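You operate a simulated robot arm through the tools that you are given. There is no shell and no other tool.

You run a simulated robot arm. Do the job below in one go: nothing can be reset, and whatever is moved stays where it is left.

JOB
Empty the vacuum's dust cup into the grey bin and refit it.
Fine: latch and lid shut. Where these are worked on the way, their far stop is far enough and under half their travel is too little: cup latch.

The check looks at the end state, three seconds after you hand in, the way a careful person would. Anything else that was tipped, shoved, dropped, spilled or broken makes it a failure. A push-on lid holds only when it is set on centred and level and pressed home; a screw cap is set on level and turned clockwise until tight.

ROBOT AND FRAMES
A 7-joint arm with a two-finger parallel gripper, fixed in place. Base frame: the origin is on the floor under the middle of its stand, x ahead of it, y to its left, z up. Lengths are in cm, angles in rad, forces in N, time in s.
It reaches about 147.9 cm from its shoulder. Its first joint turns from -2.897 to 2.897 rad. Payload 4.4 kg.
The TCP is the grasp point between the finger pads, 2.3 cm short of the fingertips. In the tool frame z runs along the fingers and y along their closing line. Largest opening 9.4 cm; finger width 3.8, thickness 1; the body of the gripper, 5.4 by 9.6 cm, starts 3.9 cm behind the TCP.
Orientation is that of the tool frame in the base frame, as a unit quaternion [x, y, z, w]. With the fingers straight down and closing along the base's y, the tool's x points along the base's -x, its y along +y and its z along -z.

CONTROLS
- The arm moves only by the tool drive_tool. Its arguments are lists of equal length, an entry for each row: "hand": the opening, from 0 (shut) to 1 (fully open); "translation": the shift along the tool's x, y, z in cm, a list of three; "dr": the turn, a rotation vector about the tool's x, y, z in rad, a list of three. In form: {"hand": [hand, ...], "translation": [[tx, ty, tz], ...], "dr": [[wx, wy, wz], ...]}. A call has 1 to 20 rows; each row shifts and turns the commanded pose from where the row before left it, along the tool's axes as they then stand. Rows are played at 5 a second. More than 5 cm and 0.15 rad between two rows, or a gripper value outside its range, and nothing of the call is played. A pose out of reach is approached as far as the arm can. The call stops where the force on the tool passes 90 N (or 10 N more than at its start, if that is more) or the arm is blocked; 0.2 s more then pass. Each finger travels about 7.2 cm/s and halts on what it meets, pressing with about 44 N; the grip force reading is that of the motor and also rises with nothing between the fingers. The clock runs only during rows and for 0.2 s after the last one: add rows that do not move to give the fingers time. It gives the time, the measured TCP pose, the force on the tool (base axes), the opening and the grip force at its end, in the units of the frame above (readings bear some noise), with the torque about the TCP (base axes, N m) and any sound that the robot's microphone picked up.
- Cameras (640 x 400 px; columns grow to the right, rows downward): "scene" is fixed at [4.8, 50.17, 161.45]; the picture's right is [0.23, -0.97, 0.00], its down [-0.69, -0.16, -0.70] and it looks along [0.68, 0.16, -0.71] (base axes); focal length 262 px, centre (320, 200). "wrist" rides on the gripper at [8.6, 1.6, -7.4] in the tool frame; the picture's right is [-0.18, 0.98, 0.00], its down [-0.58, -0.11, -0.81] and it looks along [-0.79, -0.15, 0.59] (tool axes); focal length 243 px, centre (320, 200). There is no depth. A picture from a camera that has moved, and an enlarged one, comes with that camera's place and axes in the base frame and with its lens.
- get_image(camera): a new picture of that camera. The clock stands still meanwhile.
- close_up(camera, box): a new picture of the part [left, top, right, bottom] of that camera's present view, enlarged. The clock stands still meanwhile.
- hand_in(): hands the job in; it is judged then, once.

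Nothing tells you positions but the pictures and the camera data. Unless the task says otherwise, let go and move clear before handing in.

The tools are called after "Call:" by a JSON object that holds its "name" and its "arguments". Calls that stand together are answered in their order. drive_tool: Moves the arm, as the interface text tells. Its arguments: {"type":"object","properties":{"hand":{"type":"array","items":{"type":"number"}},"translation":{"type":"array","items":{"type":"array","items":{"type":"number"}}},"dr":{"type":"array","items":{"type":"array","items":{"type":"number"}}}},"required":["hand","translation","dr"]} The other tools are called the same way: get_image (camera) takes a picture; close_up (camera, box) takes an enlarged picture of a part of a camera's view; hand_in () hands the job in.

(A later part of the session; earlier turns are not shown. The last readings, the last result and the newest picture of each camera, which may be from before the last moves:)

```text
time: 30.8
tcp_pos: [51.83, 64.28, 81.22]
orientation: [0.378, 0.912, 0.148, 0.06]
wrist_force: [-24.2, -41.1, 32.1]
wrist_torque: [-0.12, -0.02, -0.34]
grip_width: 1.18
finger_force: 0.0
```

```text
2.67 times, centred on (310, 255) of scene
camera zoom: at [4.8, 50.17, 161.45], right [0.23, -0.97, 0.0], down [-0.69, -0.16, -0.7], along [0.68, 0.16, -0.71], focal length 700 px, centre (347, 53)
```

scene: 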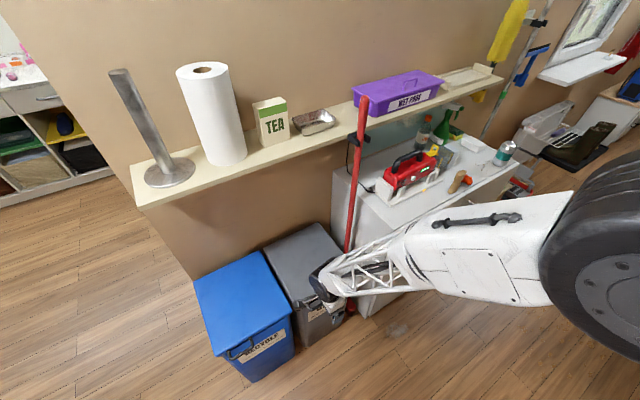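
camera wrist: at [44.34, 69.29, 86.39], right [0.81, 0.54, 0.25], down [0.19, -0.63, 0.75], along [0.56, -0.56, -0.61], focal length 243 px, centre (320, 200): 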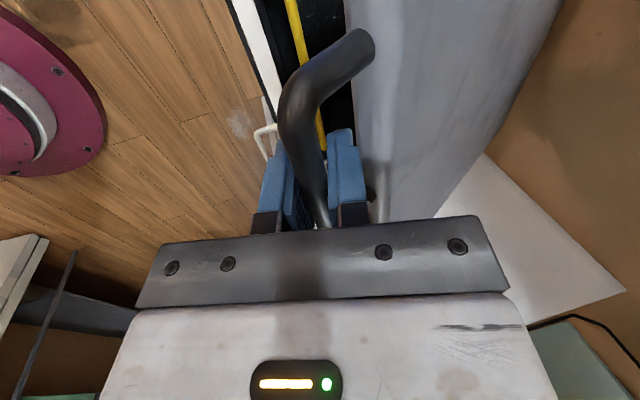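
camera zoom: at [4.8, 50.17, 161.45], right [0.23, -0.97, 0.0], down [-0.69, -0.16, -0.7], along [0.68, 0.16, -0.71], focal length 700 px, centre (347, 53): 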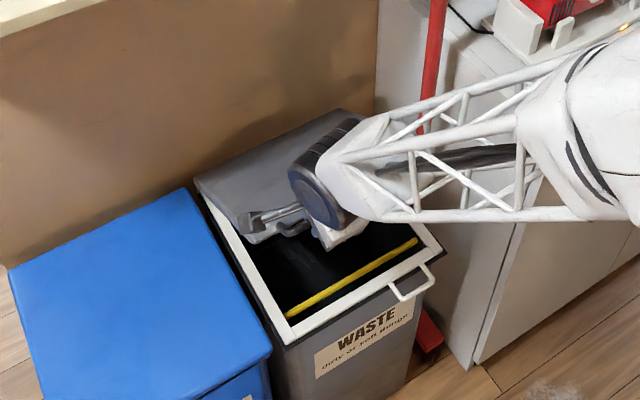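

The fingers couldn't open, which confirms the back finger is wedged against the lid's edge. I'll slide the tool back along its fingers so the bar sits nearer the tips.

Call:
{"name": "drive_tool", "arguments": {"hand": [0.22, 0.22, 0.22], "translation": [[0, 0, -0.4], [0, 0, -0.4], [0, 0, 0]], "dr": [[0, 0, 0], [0, 0, 0], [0, 0, 0]]}}

Call:
{"name": "close_up", "arguments": {"camera": "wrist", "box": [220, 0, 480, 230]}}

```text
time: 31.6
tcp_pos: [51.71, 64.22, 81.92]
orientation: [0.377, 0.912, 0.149, 0.06]
wrist_force: [-0.4, 0.3, 0.1]
wrist_torque: [0.01, 0.04, -0.05]
grip_width: 2.14
finger_force: 0.6
```

```text
1.74 times, centred on (350, 115) of wrist
camera zoom: at [44.86, 69.85, 89.55], right [0.79, 0.53, 0.31], down [0.16, -0.67, 0.73], along [0.59, -0.53, -0.61], focal length 422 px, centre (268, 348)
```

zoom: 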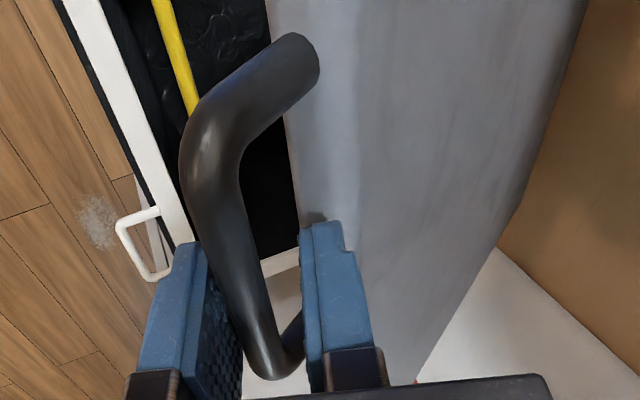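

The force is now zero while the lid stays put, so the hinge seems to hold the lid by friction, with the bar loosely caged near the fingertips. I'll keep opening along the arc while tilting the tool forward.

Call:
{"name": "drive_tool", "arguments": {"hand": [0.22, 0.22, 0.22], "translation": [[0, 2.0, -1.215], [0, 2.16, -0.94], [0, 2.25, -0.632]], "dr": [[-0.0593, 0, 0], [-0.0611, 0, 0], [-0.0611, 0, 0]]}}

Call:
{"name": "close_up", "arguments": {"camera": "wrist", "box": [220, 0, 480, 230]}}

Call:
{"name": "close_up", "arguments": {"camera": "scene", "box": [210, 160, 410, 330]}}

```text
time: 32.4
tcp_pos: [55.33, 67.5, 86.97]
orientation: [0.37, 0.895, 0.23, 0.093]
wrist_force: [-1.4, 0.0, -0.9]
wrist_torque: [-0.01, 0.01, 0.01]
grip_width: 2.12
finger_force: 0.9
```

```text
1.74 times, centred on (350, 115) of wrist
camera zoom: at [47.54, 72.25, 94.27], right [0.74, 0.48, 0.47], down [0.07, -0.75, 0.65], along [0.67, -0.45, -0.59], focal length 422 px, centre (268, 348)
```

zoom: 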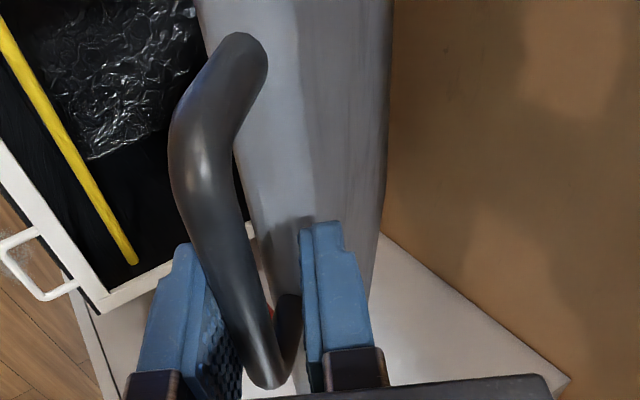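

```text
2.35 times, centred on (310, 245) of scene
camera zoom: at [4.8, 50.17, 161.45], right [0.23, -0.97, 0.0], down [-0.69, -0.16, -0.7], along [0.68, 0.16, -0.71], focal length 617 px, centre (344, 94)
```

zoom: 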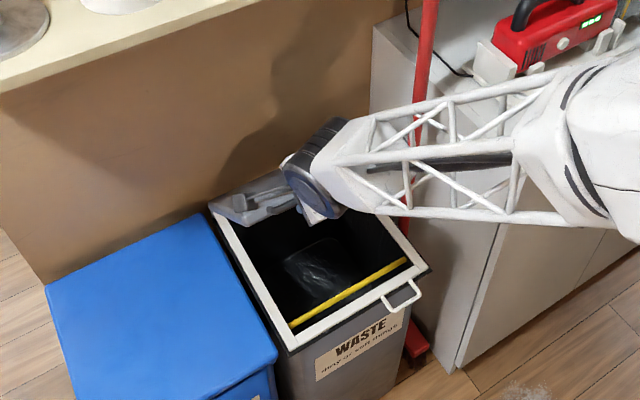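

The lid follows well and is about 51° open with no force. The scene view shows a black liner and a yellow bar inside the white frame. I'll continue a few more rows and check shelf clearance.

Call:
{"name": "drive_tool", "arguments": {"hand": [0.22, 0.22, 0.22, 0.22], "translation": [[0, 2.324, -0.335], [0, 2.341, -0.027], [0, 2.325, 0.305], [0, 2.267, 0.6]], "dr": [[-0.0611, 0, 0], [-0.0611, 0, 0], [-0.0611, 0, 0], [-0.0611, 0, 0]]}}

Call:
{"name": "get_image", "arguments": {"camera": "wrist"}}

Call:
{"name": "get_image", "arguments": {"camera": "scene"}}

```text
time: 33.4
tcp_pos: [61.03, 73.36, 91.9]
orientation: [0.356, 0.86, 0.34, 0.138]
wrist_force: [-10.8, -10.2, 26.8]
wrist_torque: [-0.59, -0.07, -0.26]
grip_width: 1.79
finger_force: 0.0
```

```text
taken
camera wrist: at [51.97, 76.83, 98.58], right [0.64, 0.38, 0.67], down [-0.03, -0.86, 0.51], along [0.77, -0.35, -0.54], focal length 243 px, centre (320, 200)
```

wrist: 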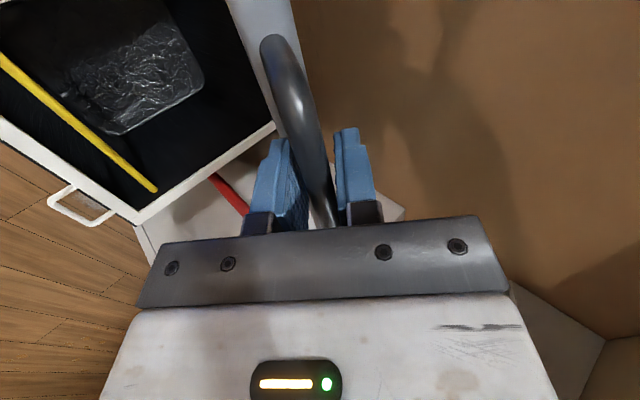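

```text
taken
```

scene: 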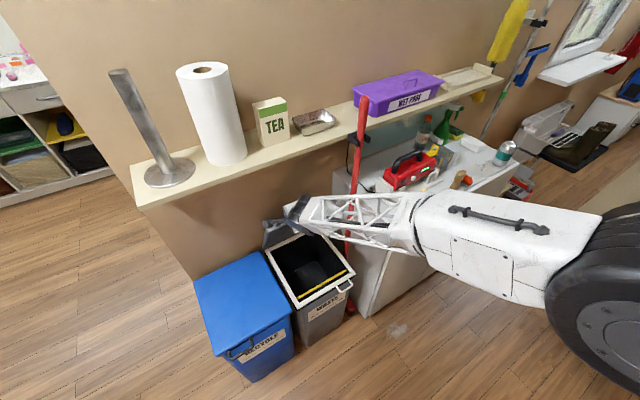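

The lid is near 67° open with no load from its weight. I'll back off slightly along the fingers, where the tips are touching the lid edge, and push it to about 79° while flattening the tool to stay below the shelf.

Call:
{"name": "drive_tool", "arguments": {"hand": [0.22, 0.22, 0.22, 0.22, 0.22], "translation": [[0, 0, -0.3], [0, 1.615, 0.659], [0, 1.527, 0.833], [0, 1.44, 1.0], [0, 1.327, 1.146]], "dr": [[0, 0, 0], [-0.0524, 0, 0], [-0.0524, 0, 0], [-0.0524, 0, 0], [-0.0524, 0, 0]]}}

Call:
{"name": "get_image", "arguments": {"camera": "wrist"}}

Call:
{"name": "close_up", "arguments": {"camera": "scene", "box": [230, 120, 430, 300]}}

```text
time: 34.6
tcp_pos: [65.53, 77.96, 95.0]
orientation: [0.34, 0.819, 0.429, 0.175]
wrist_force: [0.0, -3.9, 10.2]
wrist_torque: [-0.23, -0.04, -0.14]
grip_width: 2.74
finger_force: 7.9
stopped in row 5: the force on the tool passed its limit at 123 N (the readings are from after the stop); the commanded pose is now the measured one
```

```text
taken
camera wrist: at [55.65, 80.55, 100.69], right [0.53, 0.27, 0.81], down [-0.1, -0.92, 0.37], along [0.84, -0.27, -0.46], focal length 243 px, centre (320, 200)
```

wrist: 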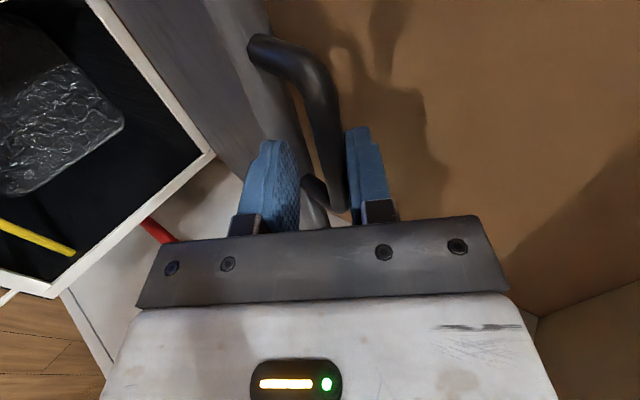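

```text
2.22 times, centred on (330, 210) of scene
camera zoom: at [4.8, 50.17, 161.45], right [0.23, -0.97, 0.0], down [-0.69, -0.16, -0.7], along [0.68, 0.16, -0.71], focal length 583 px, centre (298, 178)
```

zoom: 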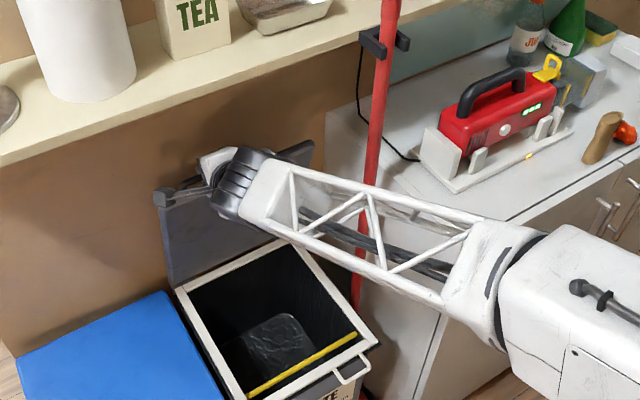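

The lid looks nearly upright now, and the trip was the bar pressing the upper finger. I'll open the fingers and see whether the lid stays.

Call:
{"name": "drive_tool", "arguments": {"hand": [0.4, 0.6, 0.6], "translation": [[0, 0, 0], [0, 0, 0], [0, 0, 0]], "dr": [[0, 0, 0], [0, 0, 0], [0, 0, 0]]}}

Call:
{"name": "get_image", "arguments": {"camera": "wrist"}}

Call:
{"name": "close_up", "arguments": {"camera": "scene", "box": [230, 120, 430, 300]}}

```text
time: 35.4
tcp_pos: [65.71, 78.13, 95.29]
orientation: [0.34, 0.818, 0.43, 0.175]
wrist_force: [-7.7, -14.8, 55.6]
wrist_torque: [-1.11, -0.54, -0.28]
grip_width: 4.05
finger_force: 0.1
```

```text
taken
camera wrist: at [55.64, 80.56, 101.0], right [0.53, 0.26, 0.81], down [-0.1, -0.93, 0.37], along [0.84, -0.27, -0.46], focal length 243 px, centre (320, 200)
```

wrist: 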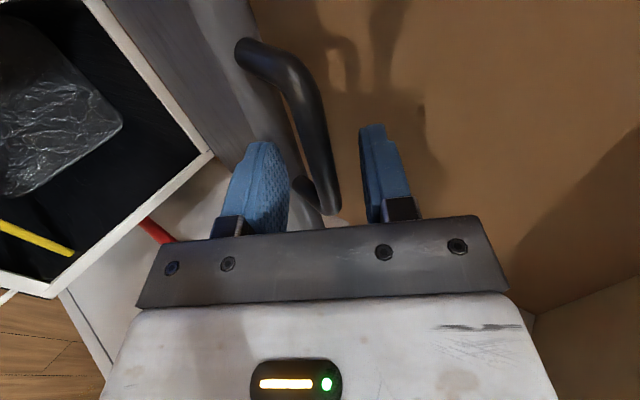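

```text
2.22 times, centred on (330, 210) of scene
camera zoom: at [4.8, 50.17, 161.45], right [0.23, -0.97, 0.0], down [-0.69, -0.16, -0.7], along [0.68, 0.16, -0.71], focal length 583 px, centre (298, 178)
```

zoom: 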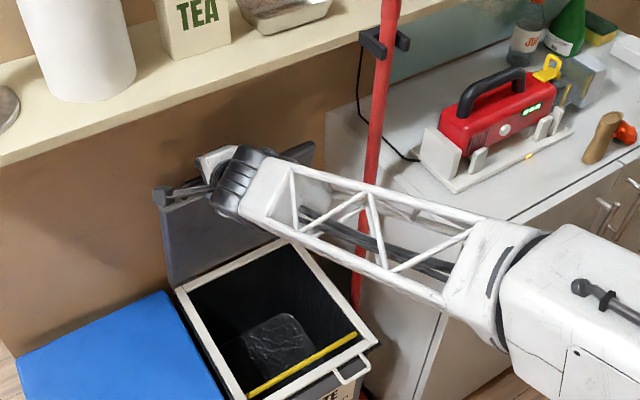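

The lid stays nearly upright, and the lower finger is just pressing on its top edge. I'll narrow the fingers a little and withdraw straight back along them.

Call:
{"name": "drive_tool", "arguments": {"hand": [0.3, 0.3, 0.3, 0.3, 0.3], "translation": [[0, 0, 0], [0, 0, -1], [0, 0, -1.5], [0, 0, -1.5], [0, 0, 0]], "dr": [[0, 0, 0], [0, 0, 0], [0, 0, 0], [0, 0, 0], [0, 0, 0]]}}

Call:
{"name": "get_image", "arguments": {"camera": "wrist"}}

Call:
{"name": "close_up", "arguments": {"camera": "scene", "box": [230, 120, 430, 300]}}

```text
time: 36.6
tcp_pos: [63.4, 75.62, 96.99]
orientation: [0.34, 0.82, 0.427, 0.176]
wrist_force: [-0.5, -0.3, 0.6]
wrist_torque: [-0.01, 0.02, 0.02]
grip_width: 2.84
finger_force: 0.1
```

```text
taken
camera wrist: at [53.38, 78.18, 102.78], right [0.53, 0.27, 0.8], down [-0.1, -0.92, 0.37], along [0.84, -0.28, -0.46], focal length 243 px, centre (320, 200)
```

wrist: 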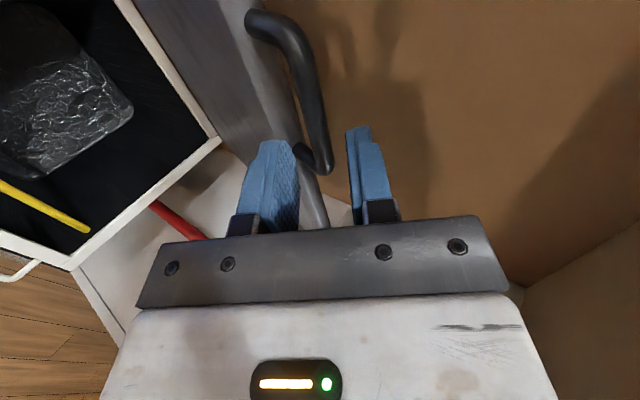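

```text
2.22 times, centred on (330, 210) of scene
camera zoom: at [4.8, 50.17, 161.45], right [0.23, -0.97, 0.0], down [-0.69, -0.16, -0.7], along [0.68, 0.16, -0.71], focal length 583 px, centre (298, 178)
```

zoom: 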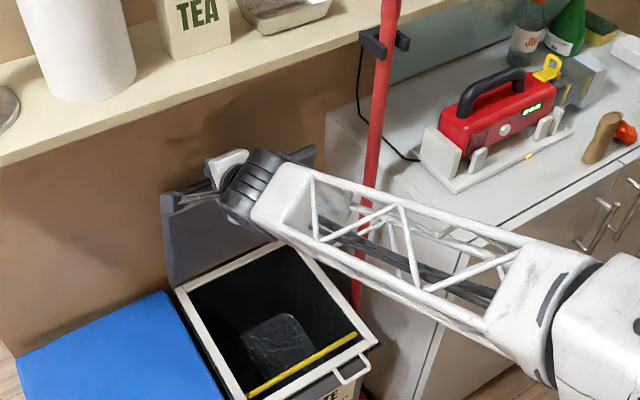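

The lid stays open on its own. I'll retreat to the front and then view the open bin.

Call:
{"name": "drive_tool", "arguments": {"hand": [0.3, 0.3, 0.5, 0.8, 1, 1, 1, 1], "translation": [[0, 0, -2], [0, 0, -2], [0, -1, -3], [0, -2.44, -3.16], [0, -2.44, -3.16], [0, -2.44, -3.16], [0, -2.44, -3.16], [0, -2.44, -3.16]], "dr": [[0, 0, 0], [0, 0, 0], [0, 0, 0], [0, 0, 0], [0, 0, 0], [0.05, 0, 0], [0.05, 0, 0], [0.05, 0, 0]]}}

Call:
{"name": "get_image", "arguments": {"camera": "scene"}}

Call:
{"name": "get_image", "arguments": {"camera": "wrist"}}

```text
time: 38.4
tcp_pos: [44.58, 56.85, 99.97]
orientation: [0.352, 0.849, 0.364, 0.149]
wrist_force: [-0.6, 0.4, -0.5]
wrist_torque: [-0.03, -0.02, 0.03]
grip_width: 9.43
finger_force: 0.1
```

```text
taken
```

scene: 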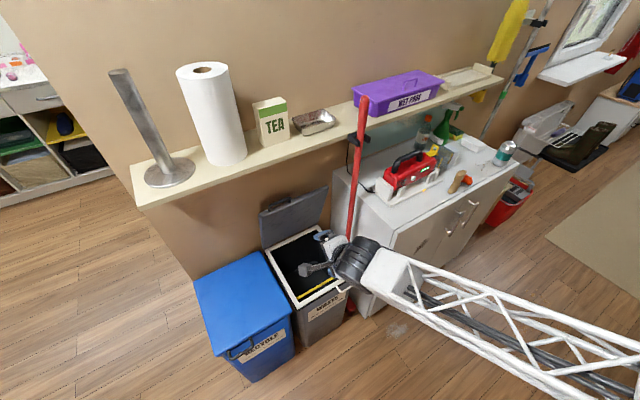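

```text
taken
camera wrist: at [35.31, 60.02, 106.35], right [0.61, 0.35, 0.71], down [-0.05, -0.88, 0.48], along [0.79, -0.33, -0.52], focal length 243 px, centre (320, 200)
```

wrist: 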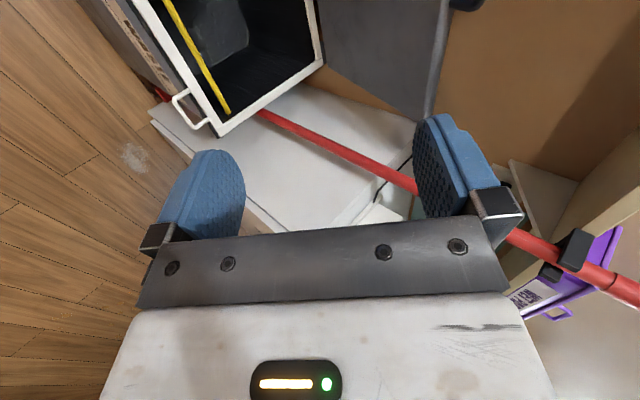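

The lid stays up by itself. Before touching the vacuum I'll check, empty-handed, that the arm can reach a tipping pose over the bin, with the fingers pointing sideways so a cup's mouth would face down.

Call:
{"name": "drive_tool", "arguments": {"hand": [1, 1, 1, 1, 1, 1, 1, 1, 1, 1, 1], "translation": [[0, 0, 0], [0, 0, 0], [0, 0, 0], [0, 0, 0], [0, 0, 0], [0, 0, 0], [-0.9, 3.2, 0.5], [-0.9, 3.2, 0.5], [-0.9, 3.2, 0.5], [-0.9, 3.2, 0.5], [-0.9, 3.2, 0.5]], "dr": [[0.135, 0, 0], [0.135, 0, 0], [0.135, 0, 0], [0.135, 0, 0], [0.135, 0, 0], [0.135, 0, 0], [0, 0, 0], [0, 0, 0], [0, 0, 0], [0, 0, 0], [0, 0, 0]]}}

Call:
{"name": "get_image", "arguments": {"camera": "scene"}}

Call:
{"name": "get_image", "arguments": {"camera": "wrist"}}

```text
time: 40.8
tcp_pos: [59.28, 65.08, 97.48]
orientation: [0.382, 0.924, 0.001, -0.002]
wrist_force: [1.0, 0.2, 0.3]
wrist_torque: [0.0, -0.01, -0.01]
grip_width: 9.4
finger_force: 0.1
```

```text
taken
```

scene: 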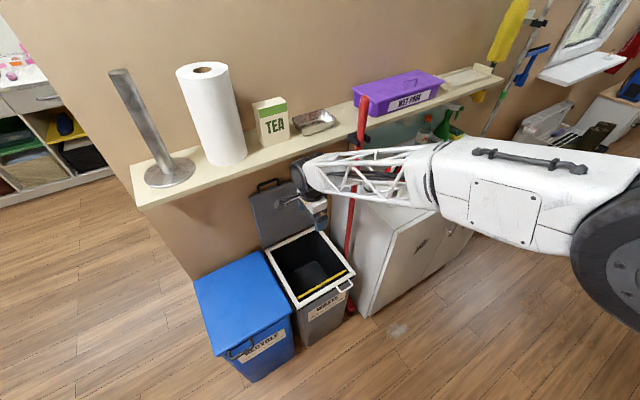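

```text
taken
camera wrist: at [54.13, 72.55, 105.06], right [0.82, 0.57, 0.0], down [0.34, -0.49, 0.8], along [0.46, -0.66, -0.59], focal length 243 px, centre (320, 200)
```

wrist: 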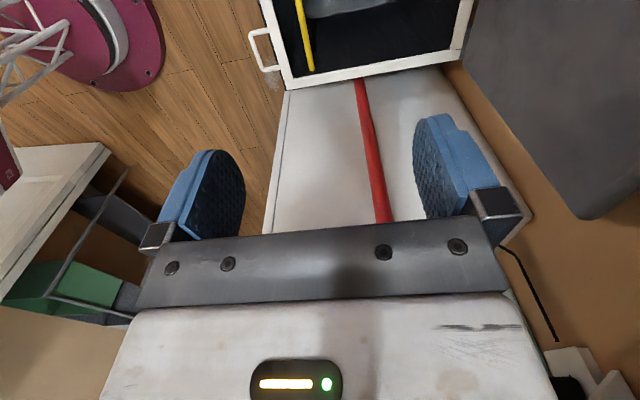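

Call:
{"name": "drive_tool", "arguments": {"hand": [1, 1, 1, 1, 1, 1, 1, 1, 1, 1], "translation": [[0, -0.5, 0], [0, -0.5, 0], [0, 0, 0], [0, 0, 0], [0, 0, 0], [0, 0, 0], [0, 0, 0], [0, 0, 0], [0, 0, 0], [0, 0, 0]], "dr": [[0, -0.149, 0], [0, -0.149, 0], [0, -0.149, 0], [0, -0.149, 0], [0, -0.149, 0], [0, -0.149, 0], [0, -0.149, 0], [0, -0.149, 0], [0, -0.149, 0], [0, -0.149, 0]]}}

Call:
{"name": "get_image", "arguments": {"camera": "scene"}}

Call:
{"name": "get_image", "arguments": {"camera": "wrist"}}

```text
time: 43.0
tcp_pos: [58.45, 64.59, 97.53]
orientation: [0.282, 0.679, -0.258, 0.627]
wrist_force: [-0.1, 0.2, -0.3]
wrist_torque: [0.02, 0.02, -0.02]
grip_width: 9.41
finger_force: 0.0
```

```text
taken
```

scene: 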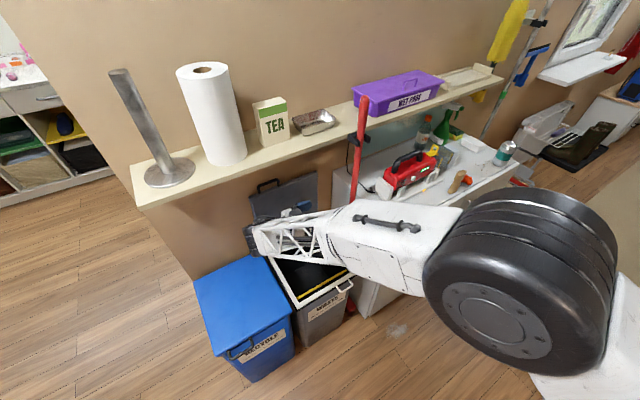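

```text
taken
camera wrist: at [53.73, 71.61, 89.63], right [0.7, 0.69, 0.19], down [-0.61, 0.46, 0.65], along [0.36, -0.57, 0.74], focal length 243 px, centre (320, 200)
```

wrist: 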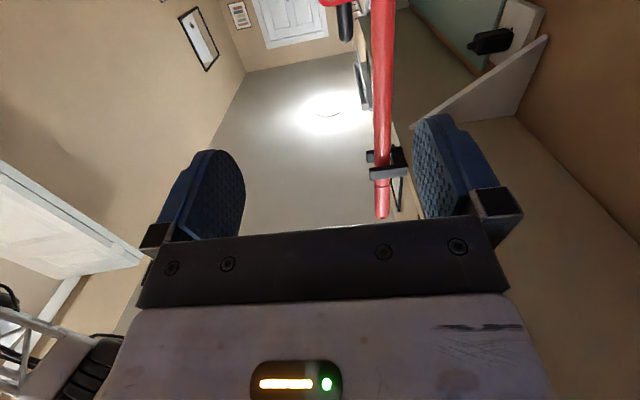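

The tipping orientation works at height. I'll test lowering it to the tipping height.

Call:
{"name": "drive_tool", "arguments": {"hand": [1, 1, 1, 1, 1], "translation": [[4, 0, 0], [4, 0, 0], [4, 0, 0], [4, 0, 0], [4, 0, 0]], "dr": [[0, 0, 0], [0, 0, 0], [0, 0, 0], [0, 0, 0], [0, 0, 0]]}}

Call:
{"name": "get_image", "arguments": {"camera": "scene"}}

```text
time: 44.2
tcp_pos: [57.34, 65.79, 77.41]
orientation: [0.281, 0.68, -0.258, 0.626]
wrist_force: [0.6, 1.2, 0.4]
wrist_torque: [0.04, 0.02, -0.02]
grip_width: 9.41
finger_force: 0.2
```

```text
taken
```

scene: 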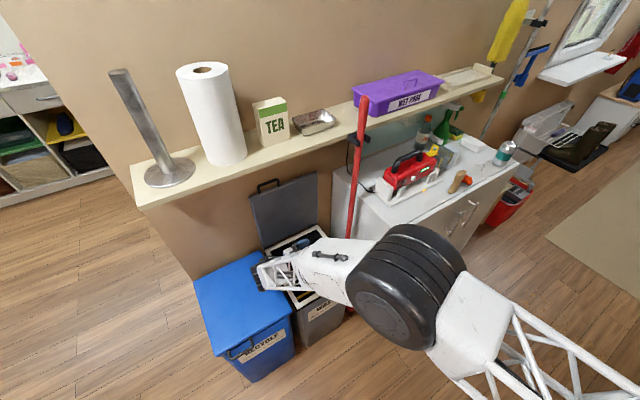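

The tipping pose is reachable at z≈77. I'll back out the same way, rotate the tool down again, and head to the vacuum in front of the shelf.

Call:
{"name": "drive_tool", "arguments": {"hand": [1, 1, 1, 1, 1, 1, 1, 1, 1, 1, 1, 1, 1, 1, 1], "translation": [[-4, 0, 0], [-4, 0, 0], [-4, 0, 0], [-4, 0, 0], [-4, 0, 0], [0, -1, 0], [0, -1, 0], [0, -1, 0], [0, -1, 0], [0, -1, 0], [0, -1, 0], [0, -1, 0], [0, -1, 0], [0, -1, 0], [0, -1, 0]], "dr": [[0, 0, 0], [0, 0, 0], [0, 0, 0], [0, 0, 0], [0, 0, 0], [0, 0.149, 0], [0, 0.149, 0], [0, 0.149, 0], [0, 0.149, 0], [0, 0.149, 0], [0, 0.149, 0], [0, 0.149, 0], [0, 0.149, 0], [0, 0.149, 0], [0, 0.149, 0]]}}

Call:
{"name": "get_image", "arguments": {"camera": "scene"}}

```text
time: 47.4
tcp_pos: [51.29, 57.56, 97.55]
orientation: [0.382, 0.924, 0.002, -0.002]
wrist_force: [-0.6, 0.7, 0.4]
wrist_torque: [0.01, 0.03, 0.01]
grip_width: 9.4
finger_force: 0.0
```

```text
taken
```

scene: 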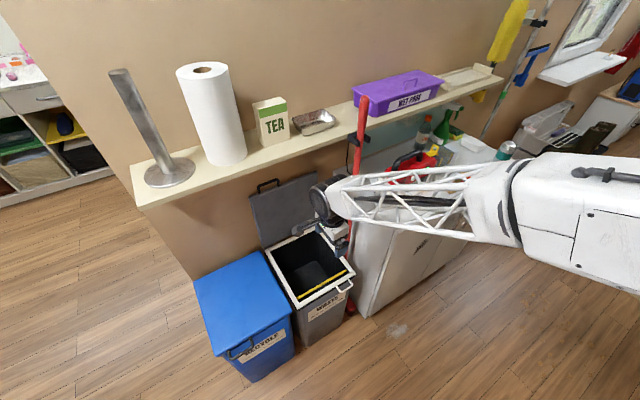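

Call:
{"name": "drive_tool", "arguments": {"hand": [1, 1, 1, 1, 1, 1, 1, 1, 1, 1, 1, 1, 1, 1, 1, 1, 1], "translation": [[0, -2, -4], [0, -2, -4], [0, -2, -4], [0, -2, -4], [-4, 0, 0], [-4, 0, 0], [-4, 0, 0], [-4, 0, 0], [-4, 0, 0], [-4, 0, 0], [-4, 0, 0], [-4, 0, 0], [-4, 0, 0], [-4, 0, 0], [-4, 0, 0], [-4, 0, 0], [-4, 0, 0]], "dr": [[0, 0, 0], [0, 0, 0], [0, 0, 0], [0, 0, 0], [0, 0, 0], [0, 0, 0], [0, 0, 0], [0, 0, 0], [0, 0, 0], [0, 0, 0], [0, 0, 0], [0, 0, 0], [0, 0, 0], [0, 0, 0], [0, 0, 0], [0, 0, 0], [0, 0, 0]]}}

Call:
{"name": "get_image", "arguments": {"camera": "scene"}}

Call:
{"name": "get_image", "arguments": {"camera": "wrist"}}

```text
time: 51.0
tcp_pos: [82.46, 15.21, 113.54]
orientation: [0.382, 0.924, 0.001, -0.002]
wrist_force: [-0.5, -1.0, 0.3]
wrist_torque: [0.03, 0.0, 0.03]
grip_width: 9.41
finger_force: 0.0
```

```text
taken
```

scene: 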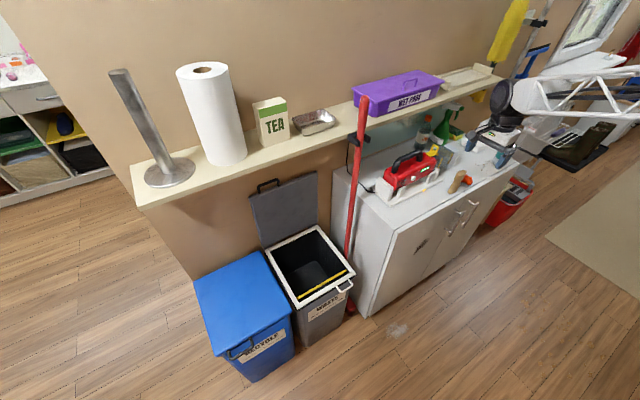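

```text
taken
camera wrist: at [77.38, 22.42, 121.0], right [0.82, 0.57, 0.0], down [0.34, -0.49, 0.8], along [0.46, -0.66, -0.59], focal length 243 px, centre (320, 200)
```

wrist: 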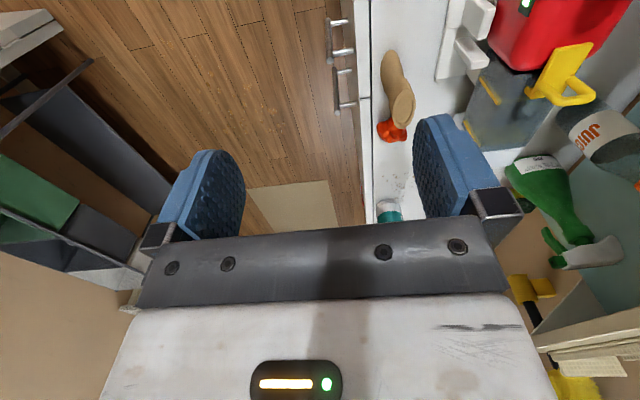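

The lid is still open. The latch and cup are visible at the upper right of the wrist view; I'll shift to center them.

Call:
{"name": "drive_tool", "arguments": {"hand": [1, 1, 1], "translation": [[1, 3.5, 0], [2, 3.5, 0], [2, 3.5, 0]], "dr": [[0, 0, 0], [0, 0, 0], [0, 0, 0]]}}

Call:
{"name": "get_image", "arguments": {"camera": "wrist"}}

Call:
{"name": "close_up", "arguments": {"camera": "wrist", "box": [330, 0, 530, 160]}}

```text
time: 51.8
tcp_pos: [86.49, 26.05, 113.62]
orientation: [0.382, 0.924, 0.002, -0.001]
wrist_force: [-0.6, 1.0, -0.4]
wrist_torque: [-0.07, 0.0, -0.02]
grip_width: 9.42
finger_force: 0.1
```

```text
taken
camera wrist: at [81.35, 33.32, 121.15], right [0.82, 0.57, 0.0], down [0.34, -0.49, 0.8], along [0.46, -0.66, -0.59], focal length 243 px, centre (320, 200)
```

wrist: 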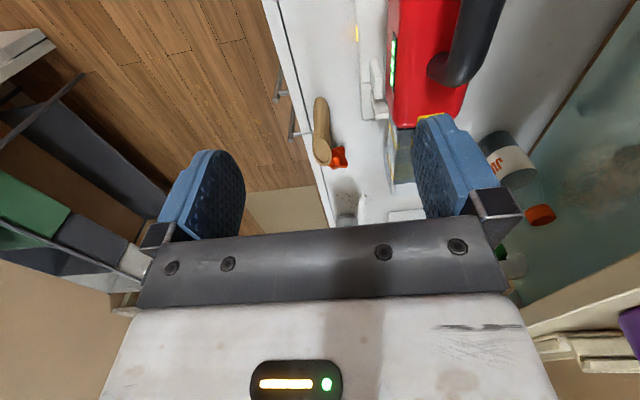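

```text
2.50 times, centred on (430, 80) of wrist
camera zoom: at [81.35, 33.32, 121.15], right [0.82, 0.57, 0.0], down [0.34, -0.49, 0.8], along [0.46, -0.66, -0.59], focal length 606 px, centre (45, 500)
```

zoom: 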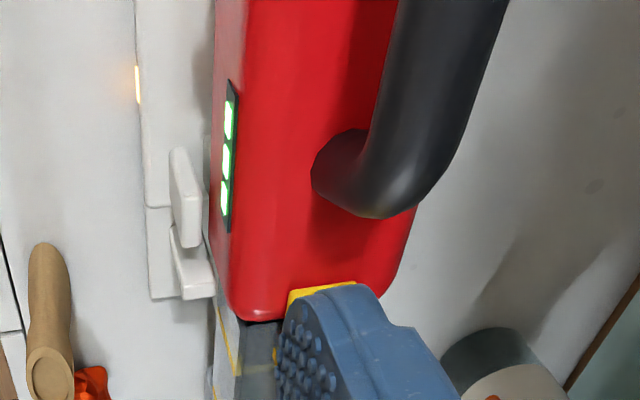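

I need the shelf's exact height and edge to be sure the wrist clears it while gripping the cup, so I'll enlarge those areas.

Call:
{"name": "close_up", "arguments": {"camera": "wrist", "box": [480, 180, 640, 390]}}

Call:
{"name": "close_up", "arguments": {"camera": "scene", "box": [340, 60, 500, 180]}}

```text
1.90 times, centred on (560, 285) of wrist
camera zoom: at [81.35, 33.32, 121.15], right [0.82, 0.57, 0.0], down [0.34, -0.49, 0.8], along [0.46, -0.66, -0.59], focal length 462 px, centre (-137, 38)
```

zoom: 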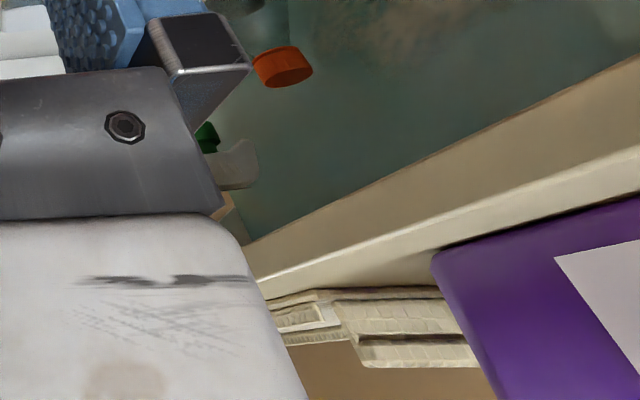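

```text
3.33 times, centred on (420, 120) of scene
camera zoom: at [4.8, 50.17, 161.45], right [0.23, -0.97, 0.0], down [-0.69, -0.16, -0.7], along [0.68, 0.16, -0.71], focal length 875 px, centre (-13, 467)
```

zoom: 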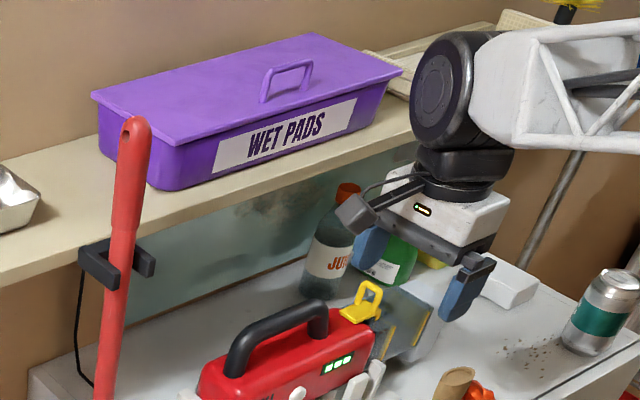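

Call:
{"name": "close_up", "arguments": {"camera": "scene", "box": [330, 100, 450, 175]}}

Call:
{"name": "close_up", "arguments": {"camera": "wrist", "box": [560, 190, 640, 320]}}

```text
5.33 times, centred on (390, 138) of scene
camera zoom: at [4.8, 50.17, 161.45], right [0.23, -0.97, 0.0], down [-0.69, -0.16, -0.7], along [0.68, 0.16, -0.71], focal length 1400 px, centre (-53, 533)
```

zoom: 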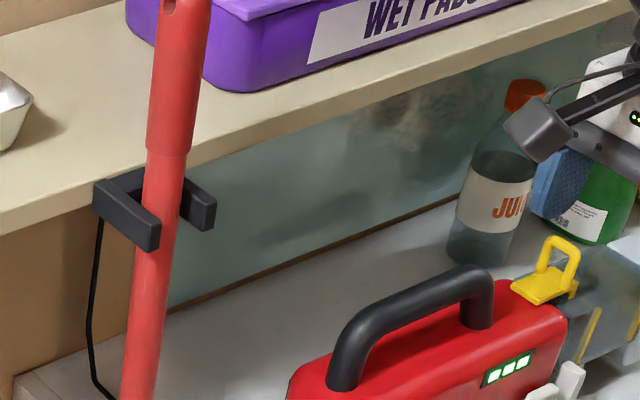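

```text
3.08 times, centred on (600, 255) of wrist
camera zoom: at [81.35, 33.32, 121.15], right [0.82, 0.57, 0.0], down [0.34, -0.49, 0.8], along [0.46, -0.66, -0.59], focal length 746 px, centre (-542, 31)
```

zoom: 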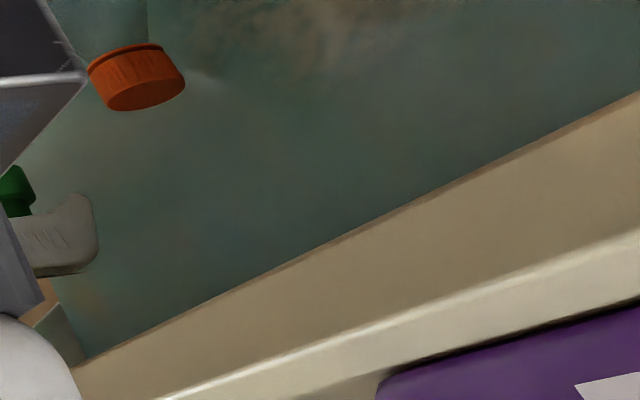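

The shelf's lower front edge is at n≈94.2, z≈116.3, which leaves the wrist almost no room for a straight-down grip on the cup. A grip from the front, with the tool horizontal and closing vertically, avoids the shelf. I'll test that orientation in free space in front of the counter.

Call:
{"name": "drive_tool", "arguments": {"hand": [1, 1, 1, 1, 1, 1, 1, 1, 1, 1, 1, 1, 1, 1, 1], "translation": [[-4.8, -1, 0], [-4.8, -1, 0], [-3.3, -3.7, 0], [-3.3, -3.7, 0], [0, 0, 0], [0, 0, 0], [0, 0, 0], [0, 0, 0], [0, 0, 0], [0, 0, 0], [0, 0, 0], [0, 0, 0], [0, 0, 0], [0, 0, 0], [0, 0, 0]], "dr": [[0, 0, 0], [0, 0, 0], [0, 0, 0], [0, 0, 0], [-0.1428, 0, 0], [-0.1428, 0, 0], [-0.1428, 0, 0], [-0.1428, 0, 0], [-0.1428, 0, 0], [-0.1428, 0, 0], [-0.1428, 0, 0], [-0.1428, 0, 0], [-0.1428, 0, 0], [-0.1428, 0, 0], [-0.1428, 0, 0]]}}

Call:
{"name": "get_image", "arguments": {"camera": "scene"}}

Call:
{"name": "get_image", "arguments": {"camera": "wrist"}}

```text
time: 55.0
tcp_pos: [91.35, 7.84, 113.25]
orientation: [0.271, 0.652, 0.655, 0.27]
wrist_force: [0.9, 0.3, -0.9]
wrist_torque: [-0.07, -0.01, 0.0]
grip_width: 9.4
finger_force: 0.1
```

```text
taken
```

scene: 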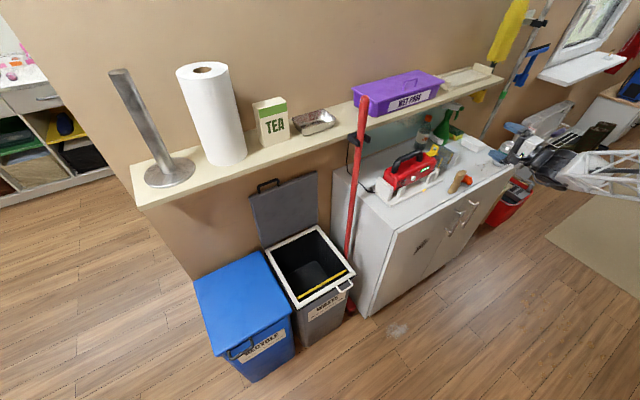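

```text
taken
camera wrist: at [79.78, 8.82, 114.96], right [0.13, -0.13, 0.98], down [-0.16, -0.98, -0.11], along [0.98, -0.14, -0.15], focal length 243 px, centre (320, 200)
```

wrist: 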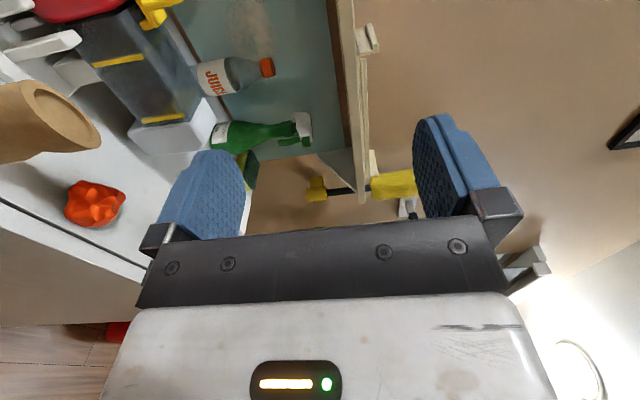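

The horizontal tool pose is reachable here. I'll lower and shift slightly so the latch and cup come into the middle of the camera's view.

Call:
{"name": "drive_tool", "arguments": {"hand": [1, 1, 1], "translation": [[4, -3, 0], [4, -3, 0], [3, -3, 0]], "dr": [[0, 0, 0], [0, 0, 0], [0, 0, 0]]}}

Call:
{"name": "get_image", "arguments": {"camera": "wrist"}}

Call:
{"name": "close_up", "arguments": {"camera": "wrist", "box": [130, 0, 330, 150]}}

```text
time: 55.8
tcp_pos: [83.54, 15.81, 104.2]
orientation: [0.27, 0.653, 0.654, 0.268]
wrist_force: [-0.9, 0.6, 0.6]
wrist_torque: [0.0, 0.04, -0.04]
grip_width: 9.42
finger_force: 0.1
```

```text
taken
camera wrist: at [72.02, 16.68, 105.91], right [0.13, -0.13, 0.98], down [-0.16, -0.98, -0.11], along [0.98, -0.14, -0.15], focal length 243 px, centre (320, 200)
```

wrist: 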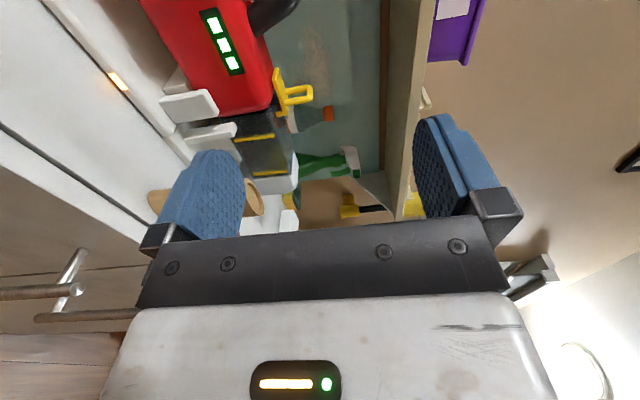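

```text
2.67 times, centred on (230, 75) of wrist
camera zoom: at [72.02, 16.68, 105.91], right [0.13, -0.13, 0.98], down [-0.16, -0.98, -0.11], along [0.98, -0.14, -0.15], focal length 647 px, centre (560, 533)
```

zoom: 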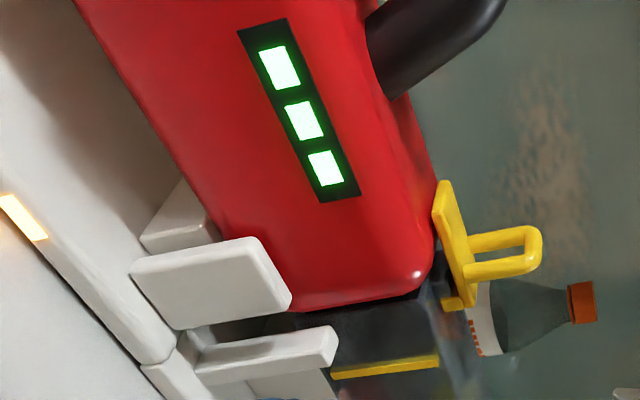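

This view shows the latch clearly: the plate runs from f≈-54.7 to -50.4 at z≈98.7. The loop stands at f≈-53.4 with legs at n≈89.3 and 91.8, and its top is at z≈102.3. I'll close the fingers and bring them in beside the loop on the cup side, ready to push it over toward the body.

Call:
{"name": "drive_tool", "arguments": {"hand": [0.5, 0, 0, 0, 0, 0, 0, 0], "translation": [[-3.4, -1, 0], [-3.4, -1, 0], [-3.4, -1, 0], [0, 0, 4], [0, 0, 4], [0, 0, 4], [0, 0, 3], [0, 0, 0]], "dr": [[0, 0, 0], [0, 0, 0], [0, 0, 0], [0, 0, 0], [0, 0, 0], [0, 0, 0], [0, 0, 0], [0, 0, 0]]}}

Call:
{"name": "get_image", "arguments": {"camera": "wrist"}}

Call:
{"name": "close_up", "arguments": {"camera": "scene", "box": [390, 110, 510, 190]}}

```text
time: 57.6
tcp_pos: [101.66, 19.34, 101.44]
orientation: [0.27, 0.653, 0.654, 0.269]
wrist_force: [-0.4, 0.4, 0.2]
wrist_torque: [-0.02, -0.01, 0.02]
grip_width: 0.0
finger_force: 42.2
```

```text
taken
camera wrist: at [90.04, 20.21, 103.11], right [0.13, -0.13, 0.98], down [-0.16, -0.98, -0.11], along [0.98, -0.14, -0.15], focal length 243 px, centre (320, 200)
```

wrist: 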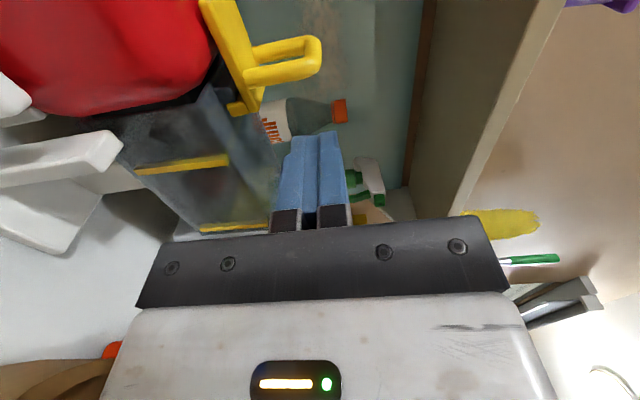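

```text
5.00 times, centred on (450, 150) of scene
camera zoom: at [4.8, 50.17, 161.45], right [0.23, -0.97, 0.0], down [-0.69, -0.16, -0.7], along [0.68, 0.16, -0.71], focal length 1312 px, centre (-330, 450)
```

zoom: 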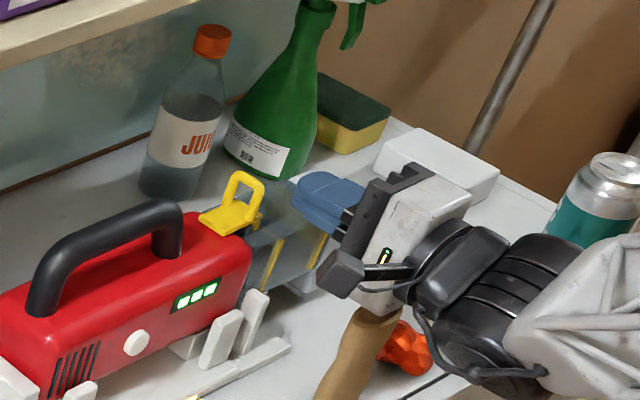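

The closed fingers sit beside the loop, about 1.5 cm from it on the cup side. I'll reach forward 2.5 cm and begin pushing the loop toward the body in small steps.

Call:
{"name": "drive_tool", "arguments": {"hand": [0, 0, 0, 0, 0], "translation": [[0, 0, 1.3], [0, 0, 1.2], [0.7, 0, 0], [0.7, 0, 0], [0.6, 0, 0]], "dr": [[0, 0, 0], [0, 0, 0], [0, 0, 0], [0, 0, 0], [0, 0, 0]]}}

Call:
{"name": "close_up", "arguments": {"camera": "wrist", "box": [160, 0, 400, 200]}}

```text
time: 58.8
tcp_pos: [101.81, 22.41, 101.31]
orientation: [0.271, 0.653, 0.654, 0.269]
wrist_force: [5.2, -4.6, 5.0]
wrist_torque: [0.09, 0.01, -0.11]
grip_width: 0.0
finger_force: 42.2
```

```text
2.00 times, centred on (280, 100) of wrist
camera zoom: at [90.14, 23.18, 103.05], right [0.13, -0.13, 0.98], down [-0.16, -0.98, -0.11], along [0.98, -0.14, -0.15], focal length 485 px, centre (400, 400)
```

zoom: 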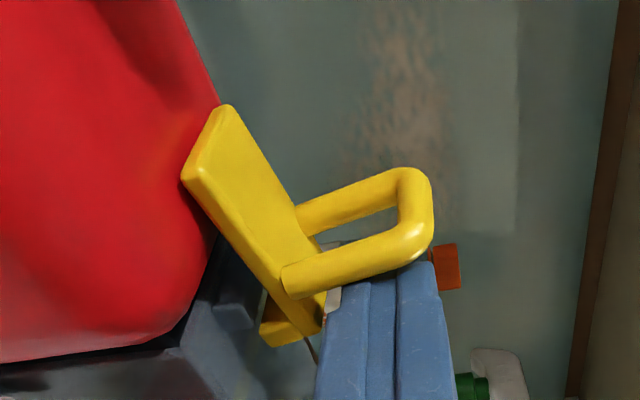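

The latch is rotating open about its body-side end with a light force. I'll continue pushing.

Call:
{"name": "drive_tool", "arguments": {"hand": [0, 0, 0, 0], "translation": [[0.6, 0, 0], [0.6, 0, 0], [0.6, 0, 0], [0.6, 0, 0]], "dr": [[0, 0, 0], [0, 0, 0], [0, 0, 0], [0, 0, 0]]}}

Call:
{"name": "close_up", "arguments": {"camera": "wrist", "box": [160, 0, 400, 200]}}

Call:
{"name": "close_up", "arguments": {"camera": "scene", "box": [400, 125, 480, 175]}}

```text
time: 59.8
tcp_pos: [100.18, 23.83, 102.04]
orientation: [0.268, 0.651, 0.656, 0.273]
wrist_force: [28.9, -39.6, 77.0]
wrist_torque: [0.65, -0.84, -0.62]
grip_width: 0.0
finger_force: 42.0
```

```text
2.00 times, centred on (280, 100) of wrist
camera zoom: at [88.69, 24.76, 103.74], right [0.12, -0.14, 0.98], down [-0.16, -0.98, -0.12], along [0.98, -0.14, -0.14], focal length 485 px, centre (400, 400)
```

zoom: 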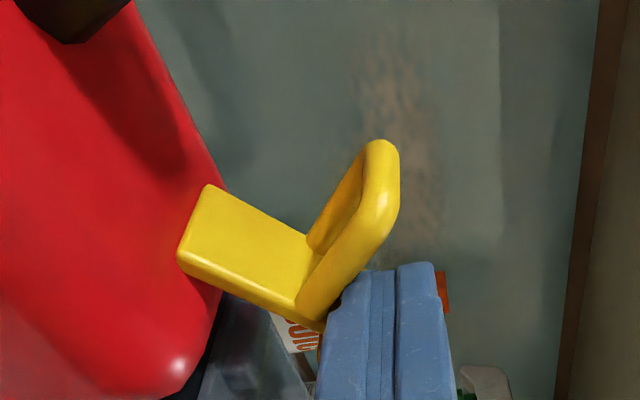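

```text
8.00 times, centred on (440, 150) of scene
camera zoom: at [4.8, 50.17, 161.45], right [0.23, -0.97, 0.0], down [-0.69, -0.16, -0.7], along [0.68, 0.16, -0.71], focal length 2099 px, centre (-640, 600)
```

zoom: 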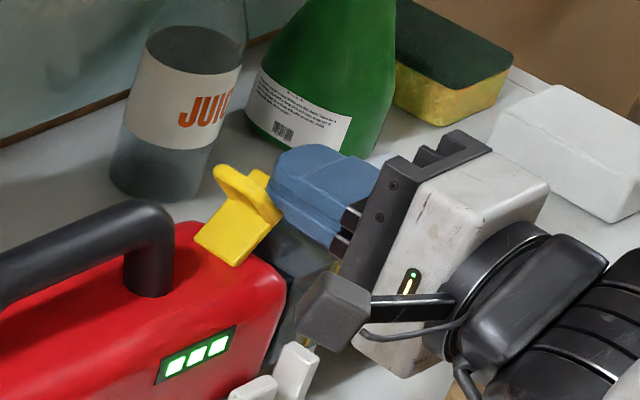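

The force now acts along the loop's face, which means the latch has hit its far stop at roughly 58–60°. I'll back off and see whether it stays open.

Call:
{"name": "drive_tool", "arguments": {"hand": [0, 0, 0, 0], "translation": [[-0.5, 0, 0], [-1, 0, 0], [-1.5, 0, 0], [-1.5, 0, 0]], "dr": [[0, 0, 0], [0, 0, 0], [0, 0, 0], [0, 0, 0]]}}

Call:
{"name": "close_up", "arguments": {"camera": "wrist", "box": [160, 0, 400, 200]}}

Call:
{"name": "close_up", "arguments": {"camera": "scene", "box": [400, 125, 480, 175]}}

```text
time: 60.8
tcp_pos: [103.25, 21.09, 100.72]
orientation: [0.272, 0.654, 0.653, 0.267]
wrist_force: [-0.3, -0.6, -0.4]
wrist_torque: [-0.03, 0.0, -0.01]
grip_width: 0.0
finger_force: 42.4
```

```text
2.00 times, centred on (280, 100) of wrist
camera zoom: at [91.63, 21.89, 102.52], right [0.14, -0.13, 0.98], down [-0.16, -0.98, -0.11], along [0.98, -0.14, -0.16], focal length 485 px, centre (400, 400)
```

zoom: 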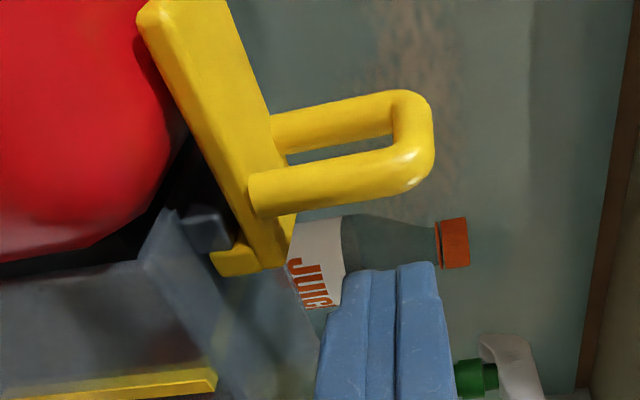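

```text
8.00 times, centred on (440, 150) of scene
camera zoom: at [4.8, 50.17, 161.45], right [0.23, -0.97, 0.0], down [-0.69, -0.16, -0.7], along [0.68, 0.16, -0.71], focal length 2099 px, centre (-640, 600)
```

zoom: 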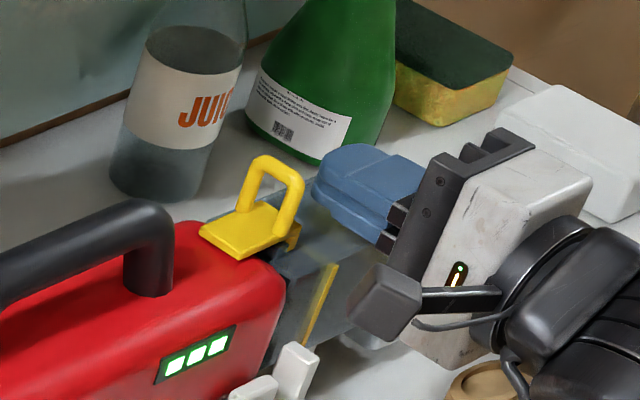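

The latch dropped back once I let go. Looking at the angles again, it had only rotated about 40° and my finger was pressing low on the loop, toward the hinge. I'll re-read the pose and then repeat the push, rolling the tool with the loop so the contact stays high on it.

Call:
{"name": "drive_tool", "arguments": {"hand": [0, 0, 0], "translation": [[0, 0, 0], [0, 0, 0], [0, 0, 0]], "dr": [[0, 0, 0], [0, 0, 0], [0, 0, 0]]}}

Call:
{"name": "close_up", "arguments": {"camera": "wrist", "box": [200, 20, 320, 130]}}

```text
time: 61.6
tcp_pos: [103.36, 20.93, 101.16]
orientation: [0.271, 0.653, 0.654, 0.269]
wrist_force: [-0.8, -0.3, 0.3]
wrist_torque: [0.01, 0.04, 0.01]
grip_width: 0.0
finger_force: 42.5
```

```text
3.64 times, centred on (260, 75) of wrist
camera zoom: at [91.73, 21.81, 102.89], right [0.13, -0.13, 0.98], down [-0.16, -0.98, -0.11], along [0.98, -0.14, -0.15], focal length 882 px, centre (538, 654)
```

zoom: 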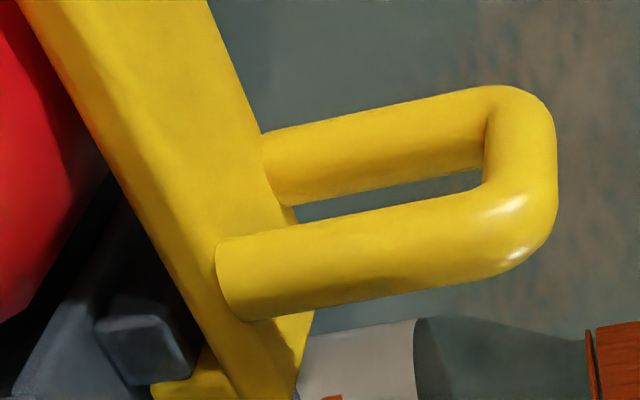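

Call:
{"name": "drive_tool", "arguments": {"hand": [0, 0, 0, 0, 0, 0], "translation": [[0.4, -0.66, 0.5], [1.0, 0, 0], [0.33, 0.726, 0], [0.33, 0.726, 0], [0.33, 0.726, 0], [0.33, 0.726, 0]], "dr": [[0, 0, 0], [0, 0, 0], [0, 0, -0.131], [0, 0, -0.131], [0, 0, -0.131], [0, 0, -0.131]]}}

Call:
{"name": "close_up", "arguments": {"camera": "wrist", "box": [160, 0, 400, 200]}}

Call:
{"name": "close_up", "arguments": {"camera": "scene", "box": [400, 125, 480, 175]}}

```text
time: 63.0
tcp_pos: [101.19, 23.44, 103.11]
orientation: [0.092, 0.701, 0.562, 0.429]
wrist_force: [0.5, 0.8, 0.4]
wrist_torque: [0.03, -0.06, -0.03]
grip_width: 0.0
finger_force: 42.1
```

```text
2.00 times, centred on (280, 100) of wrist
camera zoom: at [89.95, 24.14, 100.25], right [-0.23, 0.23, 0.94], down [-0.17, -0.97, 0.19], along [0.96, -0.12, 0.27], focal length 485 px, centre (400, 400)
```

zoom: 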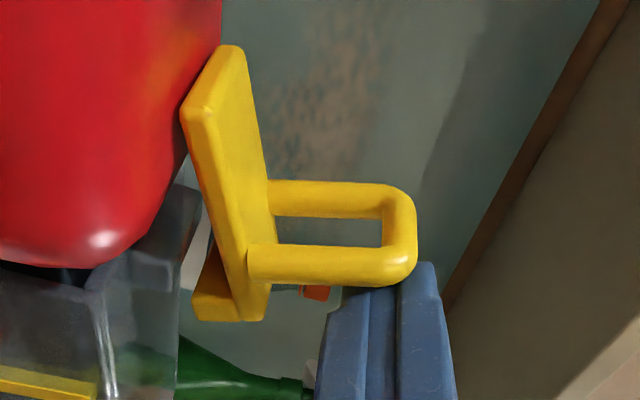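

```text
8.00 times, centred on (440, 150) of scene
camera zoom: at [4.8, 50.17, 161.45], right [0.23, -0.97, 0.0], down [-0.69, -0.16, -0.7], along [0.68, 0.16, -0.71], focal length 2099 px, centre (-640, 600)
```

zoom: 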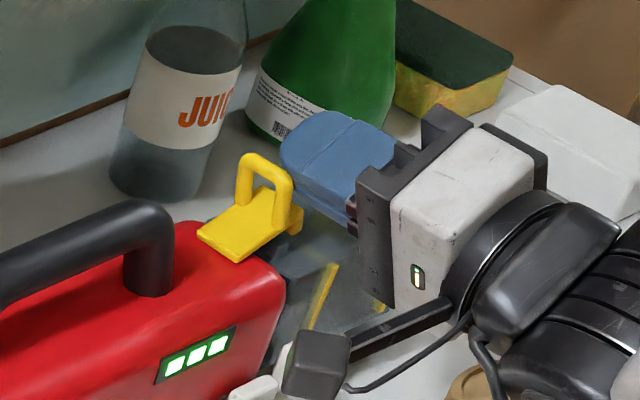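

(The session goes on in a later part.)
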